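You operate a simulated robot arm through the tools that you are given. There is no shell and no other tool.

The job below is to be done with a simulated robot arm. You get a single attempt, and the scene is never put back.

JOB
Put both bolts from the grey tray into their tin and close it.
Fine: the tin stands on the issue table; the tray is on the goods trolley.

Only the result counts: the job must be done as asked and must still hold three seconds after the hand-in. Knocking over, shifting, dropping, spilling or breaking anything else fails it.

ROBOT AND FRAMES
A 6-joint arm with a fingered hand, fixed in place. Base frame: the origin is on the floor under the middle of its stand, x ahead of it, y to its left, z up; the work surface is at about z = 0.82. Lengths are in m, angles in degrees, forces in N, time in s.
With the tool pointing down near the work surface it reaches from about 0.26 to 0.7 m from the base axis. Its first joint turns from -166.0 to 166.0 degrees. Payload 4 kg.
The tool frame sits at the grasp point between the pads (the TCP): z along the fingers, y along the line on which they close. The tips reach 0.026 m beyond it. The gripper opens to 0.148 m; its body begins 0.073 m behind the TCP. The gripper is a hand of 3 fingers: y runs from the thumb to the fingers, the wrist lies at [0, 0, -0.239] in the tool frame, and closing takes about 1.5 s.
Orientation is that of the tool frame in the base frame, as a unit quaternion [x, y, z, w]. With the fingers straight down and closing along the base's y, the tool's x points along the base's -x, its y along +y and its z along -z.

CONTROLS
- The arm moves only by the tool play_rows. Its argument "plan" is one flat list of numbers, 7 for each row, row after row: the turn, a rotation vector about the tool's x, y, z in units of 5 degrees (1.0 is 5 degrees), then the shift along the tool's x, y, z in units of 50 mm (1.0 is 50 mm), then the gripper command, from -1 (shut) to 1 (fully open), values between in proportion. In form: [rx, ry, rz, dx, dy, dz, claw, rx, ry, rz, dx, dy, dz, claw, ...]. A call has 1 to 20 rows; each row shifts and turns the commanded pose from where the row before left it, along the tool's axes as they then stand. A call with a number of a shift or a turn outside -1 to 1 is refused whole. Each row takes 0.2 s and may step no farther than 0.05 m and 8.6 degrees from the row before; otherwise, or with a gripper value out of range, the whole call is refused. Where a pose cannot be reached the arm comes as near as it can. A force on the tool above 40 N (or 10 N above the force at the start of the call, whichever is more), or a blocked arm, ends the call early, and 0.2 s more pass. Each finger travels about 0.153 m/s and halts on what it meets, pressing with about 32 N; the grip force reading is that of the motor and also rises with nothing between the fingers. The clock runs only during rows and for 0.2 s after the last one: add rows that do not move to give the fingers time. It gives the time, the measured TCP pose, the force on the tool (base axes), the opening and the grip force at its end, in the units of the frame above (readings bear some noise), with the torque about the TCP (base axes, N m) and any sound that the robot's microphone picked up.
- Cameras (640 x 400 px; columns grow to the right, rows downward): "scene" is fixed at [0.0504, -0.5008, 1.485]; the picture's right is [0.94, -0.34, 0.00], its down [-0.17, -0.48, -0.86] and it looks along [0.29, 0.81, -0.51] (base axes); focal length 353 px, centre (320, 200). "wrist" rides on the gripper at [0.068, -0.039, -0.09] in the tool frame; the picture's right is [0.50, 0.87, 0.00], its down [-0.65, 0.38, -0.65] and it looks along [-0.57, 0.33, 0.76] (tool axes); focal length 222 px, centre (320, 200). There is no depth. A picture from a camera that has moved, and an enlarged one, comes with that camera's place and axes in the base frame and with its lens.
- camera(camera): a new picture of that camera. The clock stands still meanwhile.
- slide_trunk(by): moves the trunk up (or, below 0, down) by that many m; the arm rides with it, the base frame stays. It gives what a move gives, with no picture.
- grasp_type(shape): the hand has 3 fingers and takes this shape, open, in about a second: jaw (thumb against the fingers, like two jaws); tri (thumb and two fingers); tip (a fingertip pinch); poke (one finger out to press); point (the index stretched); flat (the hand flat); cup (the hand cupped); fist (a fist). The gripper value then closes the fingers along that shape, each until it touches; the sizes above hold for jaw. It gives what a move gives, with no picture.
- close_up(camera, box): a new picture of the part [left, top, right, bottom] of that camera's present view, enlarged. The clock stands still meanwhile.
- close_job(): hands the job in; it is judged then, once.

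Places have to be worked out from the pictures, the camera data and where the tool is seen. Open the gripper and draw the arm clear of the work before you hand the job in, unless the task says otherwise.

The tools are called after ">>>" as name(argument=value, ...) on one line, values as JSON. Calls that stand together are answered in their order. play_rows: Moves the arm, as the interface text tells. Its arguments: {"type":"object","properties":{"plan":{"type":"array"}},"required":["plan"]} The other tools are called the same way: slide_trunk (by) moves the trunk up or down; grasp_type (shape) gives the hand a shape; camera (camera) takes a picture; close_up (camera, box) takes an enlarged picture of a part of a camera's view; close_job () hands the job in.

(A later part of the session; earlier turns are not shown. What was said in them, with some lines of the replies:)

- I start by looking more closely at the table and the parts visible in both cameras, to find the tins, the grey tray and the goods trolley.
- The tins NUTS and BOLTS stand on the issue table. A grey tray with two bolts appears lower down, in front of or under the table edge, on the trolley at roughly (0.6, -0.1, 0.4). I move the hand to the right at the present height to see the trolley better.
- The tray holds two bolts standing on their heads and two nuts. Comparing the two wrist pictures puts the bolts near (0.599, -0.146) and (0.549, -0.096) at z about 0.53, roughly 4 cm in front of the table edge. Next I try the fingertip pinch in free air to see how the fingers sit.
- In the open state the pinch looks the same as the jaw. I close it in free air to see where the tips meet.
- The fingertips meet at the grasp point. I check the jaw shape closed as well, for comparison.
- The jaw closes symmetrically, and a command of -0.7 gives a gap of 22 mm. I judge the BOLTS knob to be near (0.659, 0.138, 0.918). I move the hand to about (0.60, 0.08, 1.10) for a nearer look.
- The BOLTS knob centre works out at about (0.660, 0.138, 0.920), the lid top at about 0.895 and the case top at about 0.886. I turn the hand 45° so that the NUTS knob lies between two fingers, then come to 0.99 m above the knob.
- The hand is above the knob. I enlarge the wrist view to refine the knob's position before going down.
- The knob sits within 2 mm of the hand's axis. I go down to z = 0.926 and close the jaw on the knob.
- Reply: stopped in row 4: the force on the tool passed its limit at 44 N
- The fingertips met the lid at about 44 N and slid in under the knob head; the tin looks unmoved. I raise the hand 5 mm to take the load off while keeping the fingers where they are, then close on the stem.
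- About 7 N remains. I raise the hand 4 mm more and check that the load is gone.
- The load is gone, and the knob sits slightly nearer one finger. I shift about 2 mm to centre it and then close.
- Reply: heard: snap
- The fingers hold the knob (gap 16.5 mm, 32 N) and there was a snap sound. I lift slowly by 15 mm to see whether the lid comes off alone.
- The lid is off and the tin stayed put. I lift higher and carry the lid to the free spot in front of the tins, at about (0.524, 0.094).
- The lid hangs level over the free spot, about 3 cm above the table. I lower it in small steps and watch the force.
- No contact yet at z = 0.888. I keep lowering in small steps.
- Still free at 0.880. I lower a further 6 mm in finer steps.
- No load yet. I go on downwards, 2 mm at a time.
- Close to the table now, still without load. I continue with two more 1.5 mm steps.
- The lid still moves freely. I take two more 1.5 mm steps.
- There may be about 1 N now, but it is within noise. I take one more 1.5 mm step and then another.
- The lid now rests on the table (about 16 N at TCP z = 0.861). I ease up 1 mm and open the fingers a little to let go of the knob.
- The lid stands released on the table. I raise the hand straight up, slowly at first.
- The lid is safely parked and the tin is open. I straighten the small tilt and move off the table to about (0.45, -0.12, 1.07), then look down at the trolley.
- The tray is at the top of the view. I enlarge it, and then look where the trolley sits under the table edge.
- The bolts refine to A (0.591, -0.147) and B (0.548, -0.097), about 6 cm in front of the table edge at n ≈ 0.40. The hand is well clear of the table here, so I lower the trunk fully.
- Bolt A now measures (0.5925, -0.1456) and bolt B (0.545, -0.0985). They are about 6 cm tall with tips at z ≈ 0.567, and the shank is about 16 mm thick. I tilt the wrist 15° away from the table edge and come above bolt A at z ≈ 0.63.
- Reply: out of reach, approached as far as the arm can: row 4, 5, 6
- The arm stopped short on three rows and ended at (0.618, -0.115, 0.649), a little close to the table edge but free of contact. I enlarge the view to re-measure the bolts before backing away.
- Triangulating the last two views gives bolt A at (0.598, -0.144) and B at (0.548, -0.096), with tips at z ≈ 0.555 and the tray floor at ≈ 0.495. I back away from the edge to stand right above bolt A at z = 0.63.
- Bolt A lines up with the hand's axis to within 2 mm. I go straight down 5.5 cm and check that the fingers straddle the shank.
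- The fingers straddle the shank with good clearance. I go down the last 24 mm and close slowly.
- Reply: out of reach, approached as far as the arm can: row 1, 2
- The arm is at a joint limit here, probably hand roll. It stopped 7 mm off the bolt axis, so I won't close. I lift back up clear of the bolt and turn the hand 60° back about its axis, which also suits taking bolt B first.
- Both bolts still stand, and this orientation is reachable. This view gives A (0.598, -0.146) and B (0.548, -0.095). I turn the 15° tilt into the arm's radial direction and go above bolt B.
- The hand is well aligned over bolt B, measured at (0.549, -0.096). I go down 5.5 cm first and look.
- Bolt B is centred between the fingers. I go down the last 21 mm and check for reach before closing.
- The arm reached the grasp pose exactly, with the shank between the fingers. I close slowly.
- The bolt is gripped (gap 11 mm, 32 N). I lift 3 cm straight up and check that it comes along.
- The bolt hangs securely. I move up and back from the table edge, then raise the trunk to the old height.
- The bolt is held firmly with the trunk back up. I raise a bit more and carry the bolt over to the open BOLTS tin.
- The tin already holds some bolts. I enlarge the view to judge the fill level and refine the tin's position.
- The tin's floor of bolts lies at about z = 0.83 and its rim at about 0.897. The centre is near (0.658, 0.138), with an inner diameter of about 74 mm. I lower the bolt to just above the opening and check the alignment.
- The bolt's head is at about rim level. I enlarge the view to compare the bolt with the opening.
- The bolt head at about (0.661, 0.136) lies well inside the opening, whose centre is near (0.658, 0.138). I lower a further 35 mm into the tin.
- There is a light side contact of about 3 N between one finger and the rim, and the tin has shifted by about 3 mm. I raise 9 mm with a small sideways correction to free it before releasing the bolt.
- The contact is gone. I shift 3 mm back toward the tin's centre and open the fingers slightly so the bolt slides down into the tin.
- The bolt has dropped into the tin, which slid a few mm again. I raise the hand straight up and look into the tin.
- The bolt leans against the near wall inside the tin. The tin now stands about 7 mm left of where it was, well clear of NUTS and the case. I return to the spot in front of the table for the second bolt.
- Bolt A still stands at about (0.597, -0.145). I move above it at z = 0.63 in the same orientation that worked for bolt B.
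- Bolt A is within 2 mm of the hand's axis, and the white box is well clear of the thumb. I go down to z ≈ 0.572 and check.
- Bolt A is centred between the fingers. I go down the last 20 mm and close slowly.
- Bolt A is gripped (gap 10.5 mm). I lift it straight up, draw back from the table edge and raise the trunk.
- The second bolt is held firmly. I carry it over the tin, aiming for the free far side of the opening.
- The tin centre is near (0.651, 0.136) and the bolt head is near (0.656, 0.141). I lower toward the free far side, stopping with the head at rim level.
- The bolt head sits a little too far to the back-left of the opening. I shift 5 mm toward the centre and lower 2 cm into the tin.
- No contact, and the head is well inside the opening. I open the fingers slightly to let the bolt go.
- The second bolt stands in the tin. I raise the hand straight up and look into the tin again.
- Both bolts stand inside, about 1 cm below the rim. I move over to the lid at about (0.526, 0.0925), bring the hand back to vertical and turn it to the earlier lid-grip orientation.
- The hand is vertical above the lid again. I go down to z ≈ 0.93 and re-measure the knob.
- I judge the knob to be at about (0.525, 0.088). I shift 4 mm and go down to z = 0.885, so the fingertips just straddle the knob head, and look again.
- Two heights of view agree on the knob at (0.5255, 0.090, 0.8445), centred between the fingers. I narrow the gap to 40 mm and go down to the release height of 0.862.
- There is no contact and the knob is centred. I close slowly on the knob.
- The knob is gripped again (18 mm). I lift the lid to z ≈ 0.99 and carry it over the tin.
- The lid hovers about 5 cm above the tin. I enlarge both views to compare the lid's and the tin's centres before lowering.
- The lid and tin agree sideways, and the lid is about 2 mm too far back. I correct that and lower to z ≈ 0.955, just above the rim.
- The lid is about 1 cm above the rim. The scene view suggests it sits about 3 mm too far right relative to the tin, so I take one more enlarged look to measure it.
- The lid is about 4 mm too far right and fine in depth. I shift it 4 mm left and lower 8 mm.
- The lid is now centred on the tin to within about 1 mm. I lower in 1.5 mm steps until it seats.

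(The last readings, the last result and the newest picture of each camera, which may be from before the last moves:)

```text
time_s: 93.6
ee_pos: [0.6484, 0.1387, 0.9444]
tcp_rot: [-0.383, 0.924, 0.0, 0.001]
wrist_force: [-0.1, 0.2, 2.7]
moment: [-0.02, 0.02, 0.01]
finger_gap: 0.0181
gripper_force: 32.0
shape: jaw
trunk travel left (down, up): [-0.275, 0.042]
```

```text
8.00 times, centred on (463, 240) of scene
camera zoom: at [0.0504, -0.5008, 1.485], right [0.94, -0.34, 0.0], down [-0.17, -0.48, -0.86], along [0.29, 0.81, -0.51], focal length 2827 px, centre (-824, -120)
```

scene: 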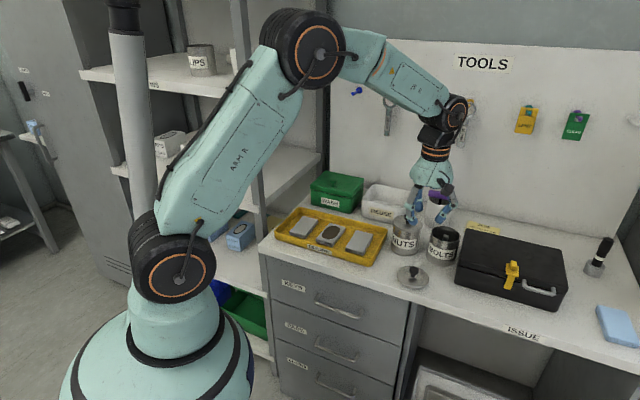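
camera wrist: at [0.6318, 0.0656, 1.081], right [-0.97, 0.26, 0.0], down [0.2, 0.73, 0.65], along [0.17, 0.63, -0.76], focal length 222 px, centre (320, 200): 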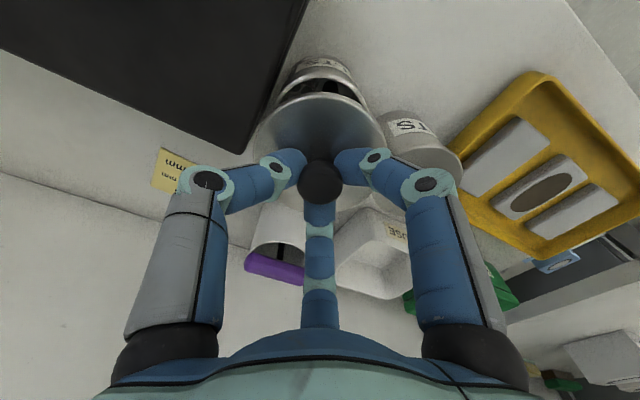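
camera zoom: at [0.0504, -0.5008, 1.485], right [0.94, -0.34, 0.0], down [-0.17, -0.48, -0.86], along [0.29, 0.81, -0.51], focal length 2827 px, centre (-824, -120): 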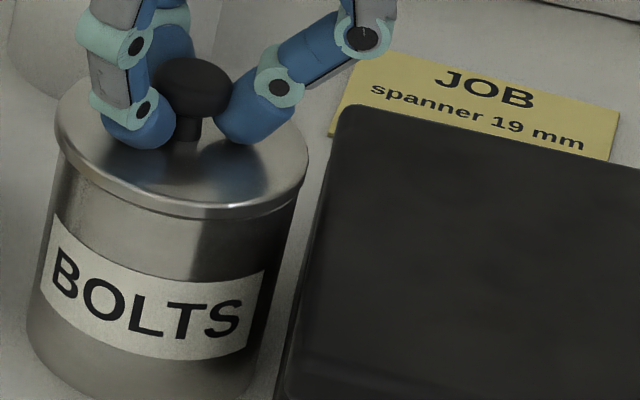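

The lid has touched at z = 0.944 with about 3 N. I press down gently a little more to seat it, and listen for the snap.

>>> play_rows(plan=[0, 0, 0, 0, 0, 0.02, -1, 0, 0, 0, 0, 0, 0.02, -1, 0, 0, 0, 0, 0, 0, -1])

>>> close_up(camera="scene", box=[438, 215, 488, 265])

```text
time_s: 94.4
ee_pos: [0.647, 0.1379, 0.9414]
tcp_rot: [-0.383, 0.924, 0.0, -0.001]
wrist_force: [4.6, 0.0, 10.5]
moment: [-0.15, 0.04, 0.1]
finger_gap: 0.0186
gripper_force: 31.9
shape: jaw
trunk travel left (down, up): [-0.275, 0.042]
```

```text
8.00 times, centred on (463, 240) of scene
camera zoom: at [0.0504, -0.5008, 1.485], right [0.94, -0.34, 0.0], down [-0.17, -0.48, -0.86], along [0.29, 0.81, -0.51], focal length 2827 px, centre (-824, -120)
```

zoom: 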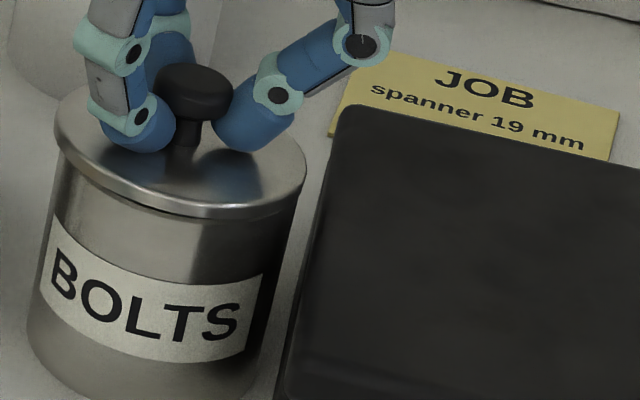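

About 10 N is now carried by the tin. I compare the BOLTS lid with the closed NUTS tin in one picture before pressing further or releasing.

>>> close_up(camera="scene", box=[385, 200, 485, 275])

>>> close_up(camera="wrist", box=[230, 30, 450, 190])

```text
5.33 times, centred on (435, 238) of scene
camera zoom: at [0.0504, -0.5008, 1.485], right [0.94, -0.34, 0.0], down [-0.17, -0.48, -0.86], along [0.29, 0.81, -0.51], focal length 1884 px, centre (-293, 0)
```

zoom: 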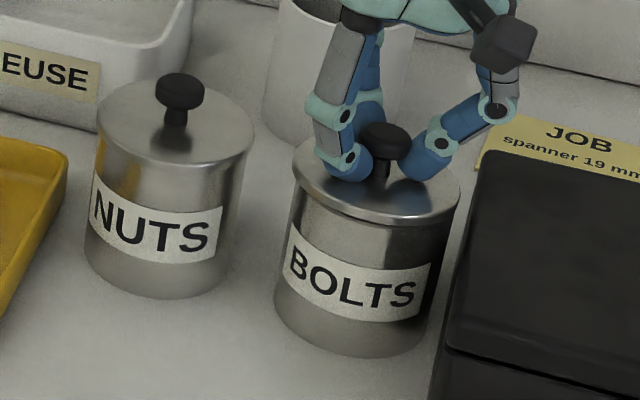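

```text
2.50 times, centred on (340, 110) of wrist
camera zoom: at [0.6266, 0.062, 1.0321], right [-0.97, 0.26, 0.0], down [0.19, 0.73, 0.65], along [0.17, 0.63, -0.76], focal length 555 px, centre (270, 425)
```

zoom: 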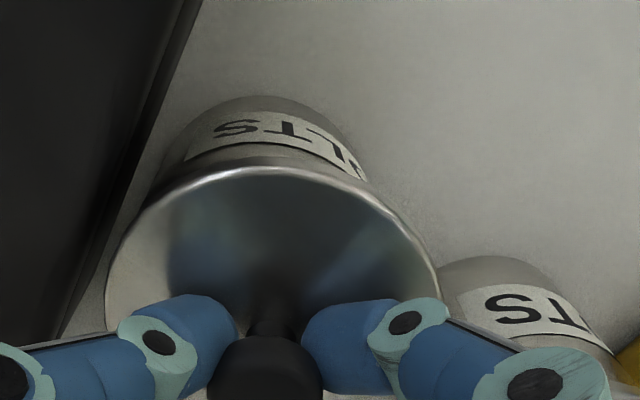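

The BOLTS lid may sit higher over its label than the NUTS lid does. I enlarge each tin separately to check.

>>> close_up(camera="scene", box=[394, 208, 434, 258])

>>> close_up(camera="scene", box=[434, 220, 474, 270])

```text
8.00 times, centred on (414, 233) of scene
camera zoom: at [0.0504, -0.5008, 1.485], right [0.94, -0.34, 0.0], down [-0.17, -0.48, -0.86], along [0.29, 0.81, -0.51], focal length 2827 px, centre (-432, -64)
```

zoom: 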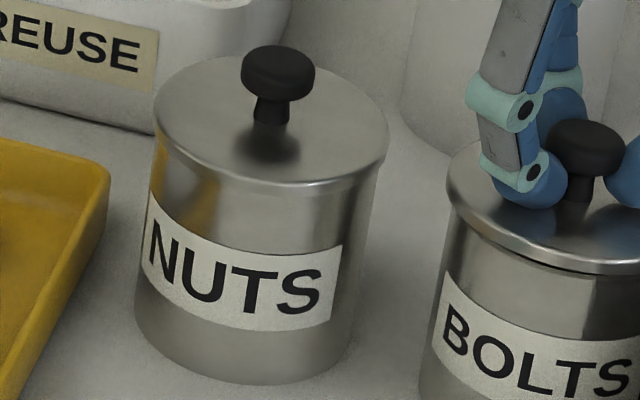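

```text
8.00 times, centred on (454, 245) of scene
camera zoom: at [0.0504, -0.5008, 1.485], right [0.94, -0.34, 0.0], down [-0.17, -0.48, -0.86], along [0.29, 0.81, -0.51], focal length 2827 px, centre (-752, -160)
```

zoom: 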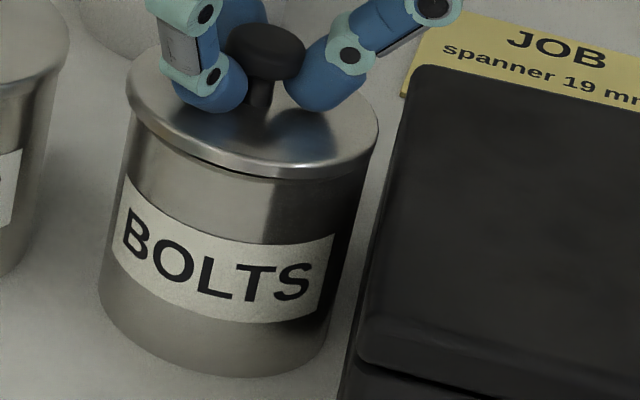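

The lid seems to be a snap fit. The snap heard earlier came when the grip popped it up, and the knob is still about 4 mm higher than at the start. I press on in 1 mm steps, watching the force and listening.

>>> play_rows(plan=[0, 0, 0, 0, 0, 0.02, -1, 0, 0, 0, 0, 0, 0.02, -1, 0, 0, 0, 0, 0, 0, -1])

>>> close_up(camera="scene", box=[434, 220, 474, 270])

```text
time_s: 95.2
ee_pos: [0.6472, 0.1387, 0.942]
tcp_rot: [-0.384, 0.923, 0.001, 0.001]
wrist_force: [2.3, -4.2, 21.4]
moment: [-0.28, 0.1, 0.03]
finger_gap: 0.019
gripper_force: 31.7
shape: jaw
trunk travel left (down, up): [-0.275, 0.042]
```

```text
8.00 times, centred on (454, 245) of scene
camera zoom: at [0.0504, -0.5008, 1.485], right [0.94, -0.34, 0.0], down [-0.17, -0.48, -0.86], along [0.29, 0.81, -0.51], focal length 2827 px, centre (-752, -160)
```

zoom: 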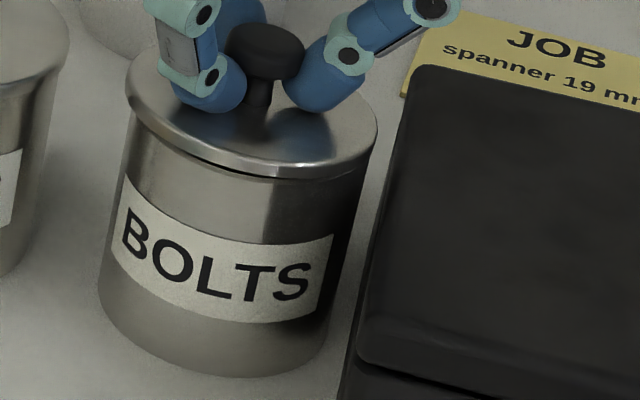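

21 N and no snap yet. I press a further 1 mm, staying under the limit.

>>> play_rows(plan=[0, 0, 0, 0, 0, 0.015, -1, 0, 0, 0, 0, 0, 0, -1, 0, 0, 0, 0, 0, 0.01, -1, 0, 0, 0, 0, 0, 0, -1])

>>> close_up(camera="scene", box=[434, 220, 474, 270])

```text
time_s: 96.2
ee_pos: [0.6464, 0.1388, 0.9413]
tcp_rot: [-0.384, 0.923, 0.0, 0.001]
wrist_force: [3.6, -3.6, 33.7]
moment: [-0.3, 0.07, 0.07]
finger_gap: 0.0192
gripper_force: 31.7
shape: jaw
trunk travel left (down, up): [-0.275, 0.042]
```

```text
8.00 times, centred on (454, 245) of scene
camera zoom: at [0.0504, -0.5008, 1.485], right [0.94, -0.34, 0.0], down [-0.17, -0.48, -0.86], along [0.29, 0.81, -0.51], focal length 2827 px, centre (-752, -160)
```

zoom: 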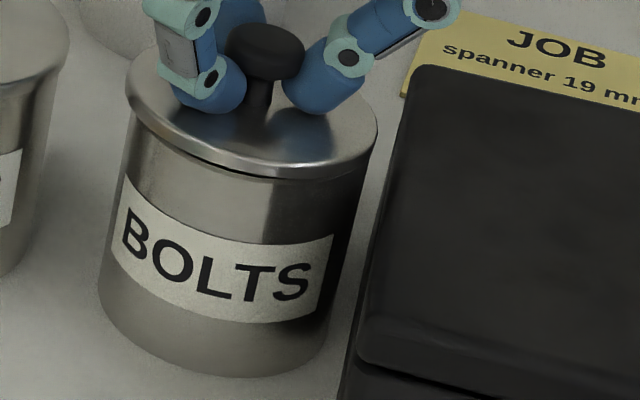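

34 N with no snap. The torque puts the reaction on the lid's left-front side, and the views show the lid about 3–4 mm too far in -x, so its inner plug sits on the rim. I lift 5 mm, shift it by +3.5 mm in x, and look again.

>>> play_rows(plan=[0, 0, 0, 0, 0, -0.06, -1, 0, 0, 0, 0, 0, -0.06, -1, 0, 0, 0, -0.054, -0.045, 0, -1, 0, 0, 0, 0, 0, 0, -1])

>>> close_up(camera="scene", box=[434, 220, 474, 270])

>>> close_up(camera="wrist", box=[240, 50, 400, 170])

```text
time_s: 97.2
ee_pos: [0.6509, 0.1391, 0.9435]
tcp_rot: [-0.384, 0.923, 0.001, -0.002]
wrist_force: [-0.4, 0.2, -0.1]
moment: [0.01, -0.01, -0.01]
finger_gap: 0.0187
gripper_force: 31.9
shape: jaw
trunk travel left (down, up): [-0.275, 0.042]
```

```text
8.00 times, centred on (454, 245) of scene
camera zoom: at [0.0504, -0.5008, 1.485], right [0.94, -0.34, 0.0], down [-0.17, -0.48, -0.86], along [0.29, 0.81, -0.51], focal length 2827 px, centre (-752, -160)
```

zoom: 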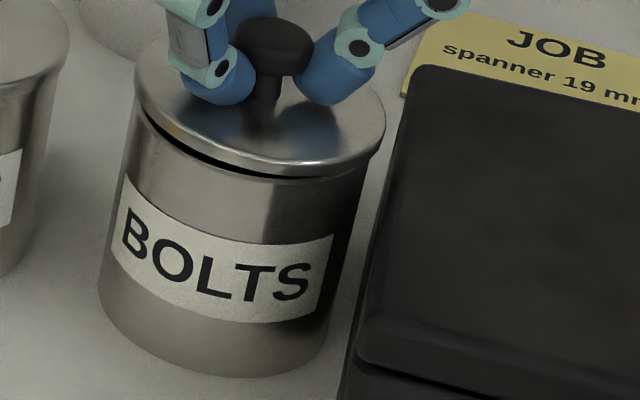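

```text
3.33 times, centred on (320, 110) of wrist
camera zoom: at [0.631, 0.0632, 1.0335], right [-0.97, 0.26, 0.0], down [0.2, 0.73, 0.65], along [0.17, 0.63, -0.76], focal length 740 px, centre (320, 500)
```

zoom: 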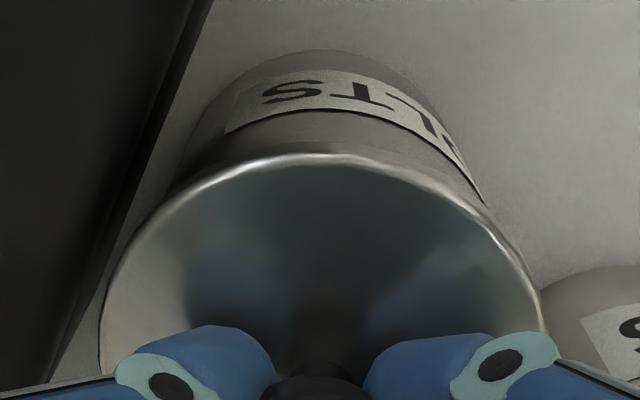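

The lid is now laterally centred on the tin in the scene view, with a small tilt from the earlier press. I lower and press again in small steps.

>>> play_rows(plan=[0, 0, 0, 0, 0, 0.03, -1, 0, 0, 0, 0, 0, 0.03, -1, 0, 0, 0, 0, 0, 0.03, -1, 0, 0, 0, 0, 0, 0, -1])

>>> close_up(camera="scene", box=[434, 220, 474, 270])

```text
time_s: 98.2
ee_pos: [0.652, 0.14, 0.941]
tcp_rot: [-0.383, 0.924, -0.001, -0.001]
wrist_force: [-0.8, 1.5, 2.4]
moment: [0.01, -0.07, -0.02]
finger_gap: 0.0185
gripper_force: 31.8
shape: jaw
trunk travel left (down, up): [-0.275, 0.042]
heard: snap
```

```text
8.00 times, centred on (454, 245) of scene
camera zoom: at [0.0504, -0.5008, 1.485], right [0.94, -0.34, 0.0], down [-0.17, -0.48, -0.86], along [0.29, 0.81, -0.51], focal length 2827 px, centre (-752, -160)
```

zoom: 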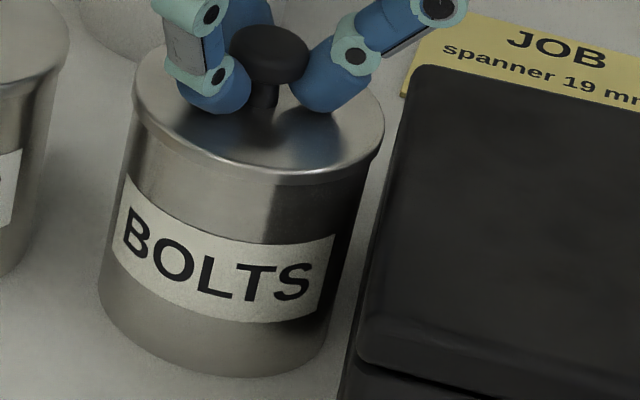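

The snap was heard and the lid now sits flush like the NUTS lid. I open the fingers gently to 40 mm without lifting.

>>> play_rows(plan=[0, 0, 0, 0, 0, 0, -0.8, 0, 0, 0, 0, 0, 0, -0.65, 0, 0, 0, 0, 0, 0, -0.5, 0, 0, 0, 0, 0, 0, -0.44, 0, 0, 0, 0, 0, 0, -0.44, 0, 0, 0, 0, 0, 0, -0.44])

>>> close_up(camera="scene", box=[434, 210, 484, 260])

>>> close_up(camera="wrist", box=[220, 50, 420, 210])

```text
time_s: 99.6
ee_pos: [0.6501, 0.1396, 0.9404]
tcp_rot: [-0.383, 0.924, 0.0, 0.0]
wrist_force: [-0.3, -1.1, -0.7]
moment: [-0.02, 0.03, 0.0]
finger_gap: 0.0407
gripper_force: 0.1
shape: jaw
trunk travel left (down, up): [-0.275, 0.042]
```

```text
8.00 times, centred on (459, 235) of scene
camera zoom: at [0.0504, -0.5008, 1.485], right [0.94, -0.34, 0.0], down [-0.17, -0.48, -0.86], along [0.29, 0.81, -0.51], focal length 2827 px, centre (-792, -80)
```

zoom: 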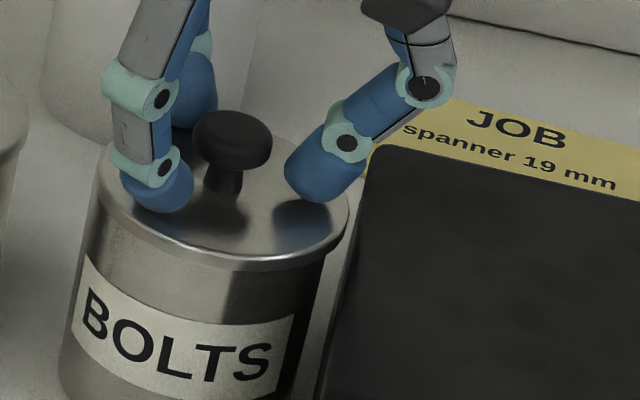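

```text
2.50 times, centred on (320, 130) of wrist
camera zoom: at [0.6311, 0.0632, 1.0296], right [-0.97, 0.26, 0.0], down [0.2, 0.73, 0.65], along [0.17, 0.63, -0.76], focal length 555 px, centre (320, 375)
```

zoom: 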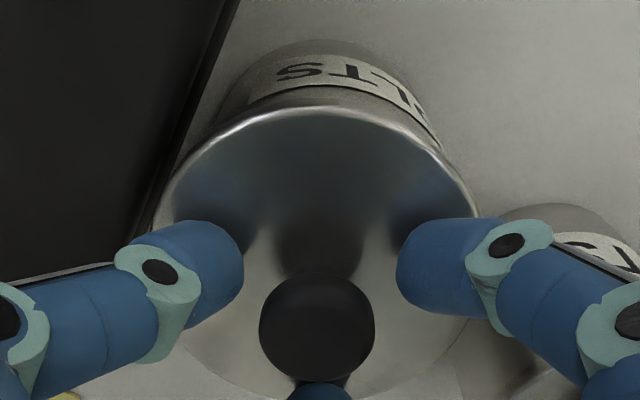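

The knob is released and the lid is flush. I raise the hand straight up slowly, watching that the lid stays down.

>>> play_rows(plan=[0, 0, 0, 0, 0, -0.08, -0.44, 0, 0, 0, 0, 0, -0.15, -0.4, 0, 0, 0, 0, 0, -0.3, -0.35, 0, 0, 0, 0, 0, -0.6, -0.3, 0, 0, 0, 0, 0, -0.9, -0.3, 0, 0, 0, 0, 0, -0.9, -0.3, 0, 0, 0, 0, 0, 0, -0.3])

>>> camera(camera="scene")

>>> close_up(camera="scene", box=[385, 200, 485, 275])

```text
time_s: 101.2
ee_pos: [0.6529, 0.1389, 1.0868]
tcp_rot: [-0.384, 0.923, 0.0, 0.0]
wrist_force: [0.2, -0.2, -0.4]
moment: [0.0, -0.02, 0.0]
finger_gap: 0.0516
gripper_force: 0.1
shape: jaw
trunk travel left (down, up): [-0.275, 0.042]
```

```text
taken
```

scene: 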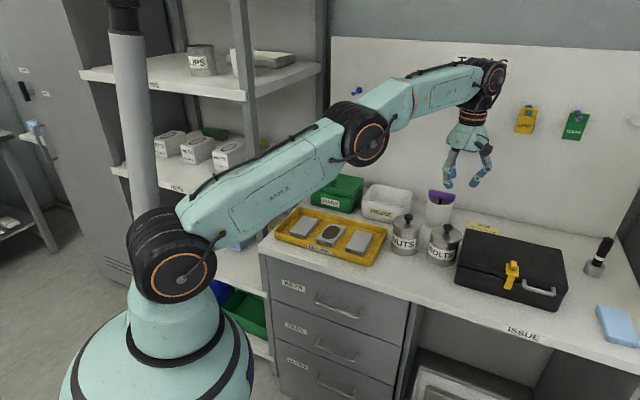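

```text
5.33 times, centred on (435, 238) of scene
camera zoom: at [0.0504, -0.5008, 1.485], right [0.94, -0.34, 0.0], down [-0.17, -0.48, -0.86], along [0.29, 0.81, -0.51], focal length 1884 px, centre (-293, 0)
```

zoom: 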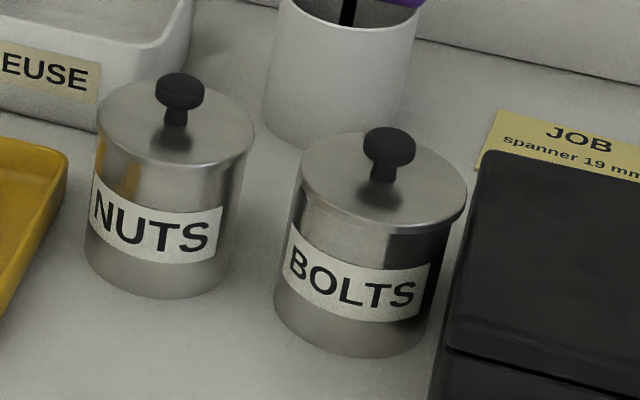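

The lid stayed on the tin. I enlarge it once more to make sure that it sits flush all round.

>>> close_up(camera="scene", box=[434, 218, 479, 268])

>>> camera(camera="wrist")

```text
8.00 times, centred on (456, 243) of scene
camera zoom: at [0.0504, -0.5008, 1.485], right [0.94, -0.34, 0.0], down [-0.17, -0.48, -0.86], along [0.29, 0.81, -0.51], focal length 2827 px, centre (-772, -144)
```

zoom: 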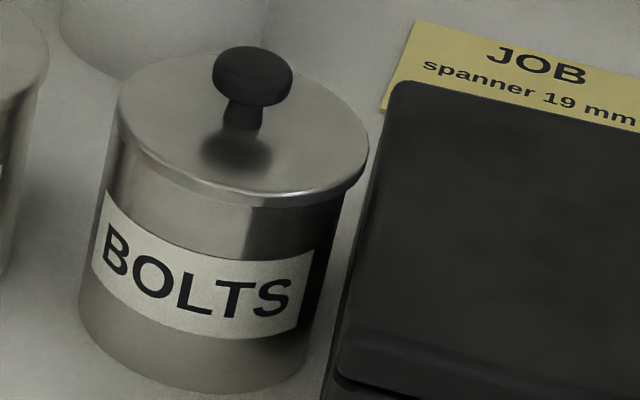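

```text
taken
camera wrist: at [0.6333, 0.0624, 1.178], right [-0.97, 0.26, 0.0], down [0.2, 0.73, 0.65], along [0.17, 0.63, -0.76], focal length 222 px, centre (320, 200)
```

wrist: 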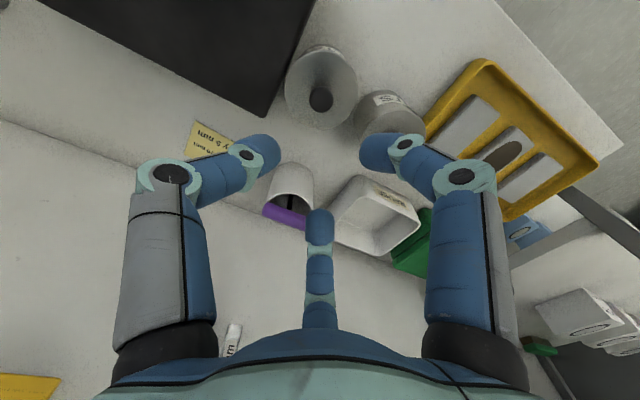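

The lid is flush and both tins stand upright. I draw the arm back clear of the table, open the hand fully, and then take a final look.

>>> play_rows(plan=[0, 0, 0, 0.3, 0.13, -0.6, -0.3, 0, 0, 0, 0.3, 0.13, -0.6, -0.3, 0, 0, 0, 0.66, 0.3, -0.21, 0, 0, 0, 0, 0.66, 0.3, -0.21, 0.5, 0, 0, 0, 0.66, 0.3, -0.21, 1, 0, 0, 0, 0.66, 0.3, -0.21, 1, 0, 0, 0, 0.66, 0.3, -0.21, 1, 0, 0, 0, 0.66, 0.3, -0.01, 1, 0, 0, 0, 0, 0, 0, 1, 0, 0, 0, 0, 0, 0, 1])

>>> camera(camera="scene")

>>> camera(camera="wrist")

>>> close_up(camera="scene", box=[385, 195, 505, 285])

```text
time_s: 103.4
ee_pos: [0.421, 0.0477, 1.2021]
tcp_rot: [-0.384, 0.923, -0.001, -0.001]
wrist_force: [-0.7, 0.0, 0.9]
moment: [0.01, -0.01, -0.02]
finger_gap: 0.148
gripper_force: 0.1
shape: jaw
trunk travel left (down, up): [-0.275, 0.042]
```

```text
taken
```

scene: 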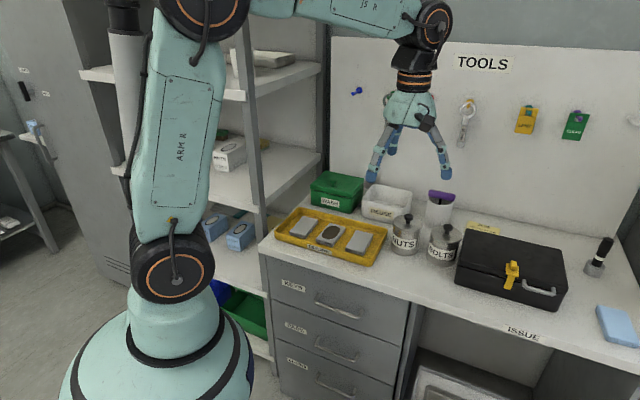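

```text
taken
camera wrist: at [0.4002, -0.0282, 1.2919], right [-0.97, 0.26, 0.0], down [0.2, 0.73, 0.65], along [0.17, 0.63, -0.76], focal length 222 px, centre (320, 200)
```

wrist: 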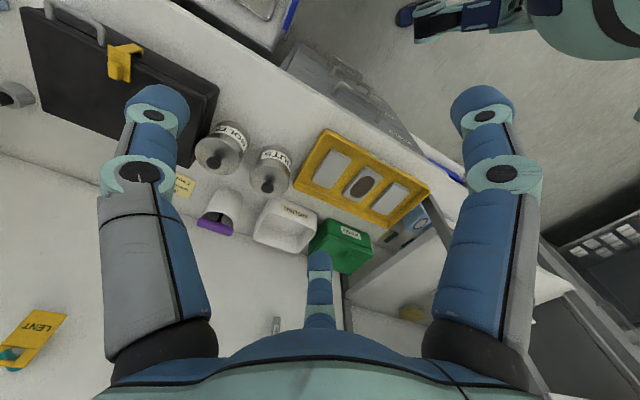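

```text
4.44 times, centred on (445, 240) of scene
camera zoom: at [0.0504, -0.5008, 1.485], right [0.94, -0.34, 0.0], down [-0.17, -0.48, -0.86], along [0.29, 0.81, -0.51], focal length 1570 px, centre (-236, 22)
```

zoom: 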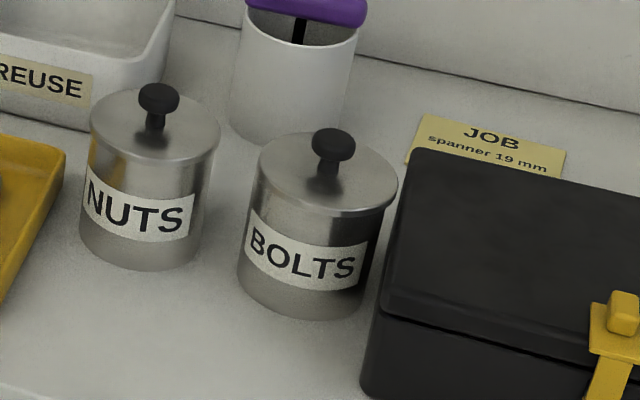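

Both bolts are in the BOLTS tin, the lid is snapped shut and flush, and everything else stands where it was. The hand is open and the arm is clear, so I hand the job in.

>>> close_job()

```text
The job is handed in.
```

Both bolts from the grey tray are in the BOLTS tin on the issue table, and its lid is snapped shut. I have handed the job in; no verdict came back.

- **Bolts:** the two nuts were left in the tray.
- **Lid:** my first try at closing it was slightly off-centre, and pressing to about 34 N did not seat it. After I shifted it about 3.5 mm, it snapped shut, and it looked flush in the last picture.
- **Tin position:** the fingers pushed the BOLTS tin about 7 mm sideways while I was putting the first bolt in. It stands upright and clear of the NUTS tin and the black case.
- **Everything else:** in the final pictures nothing else looked moved or knocked over. I opened the hand and drew the arm clear before handing in.
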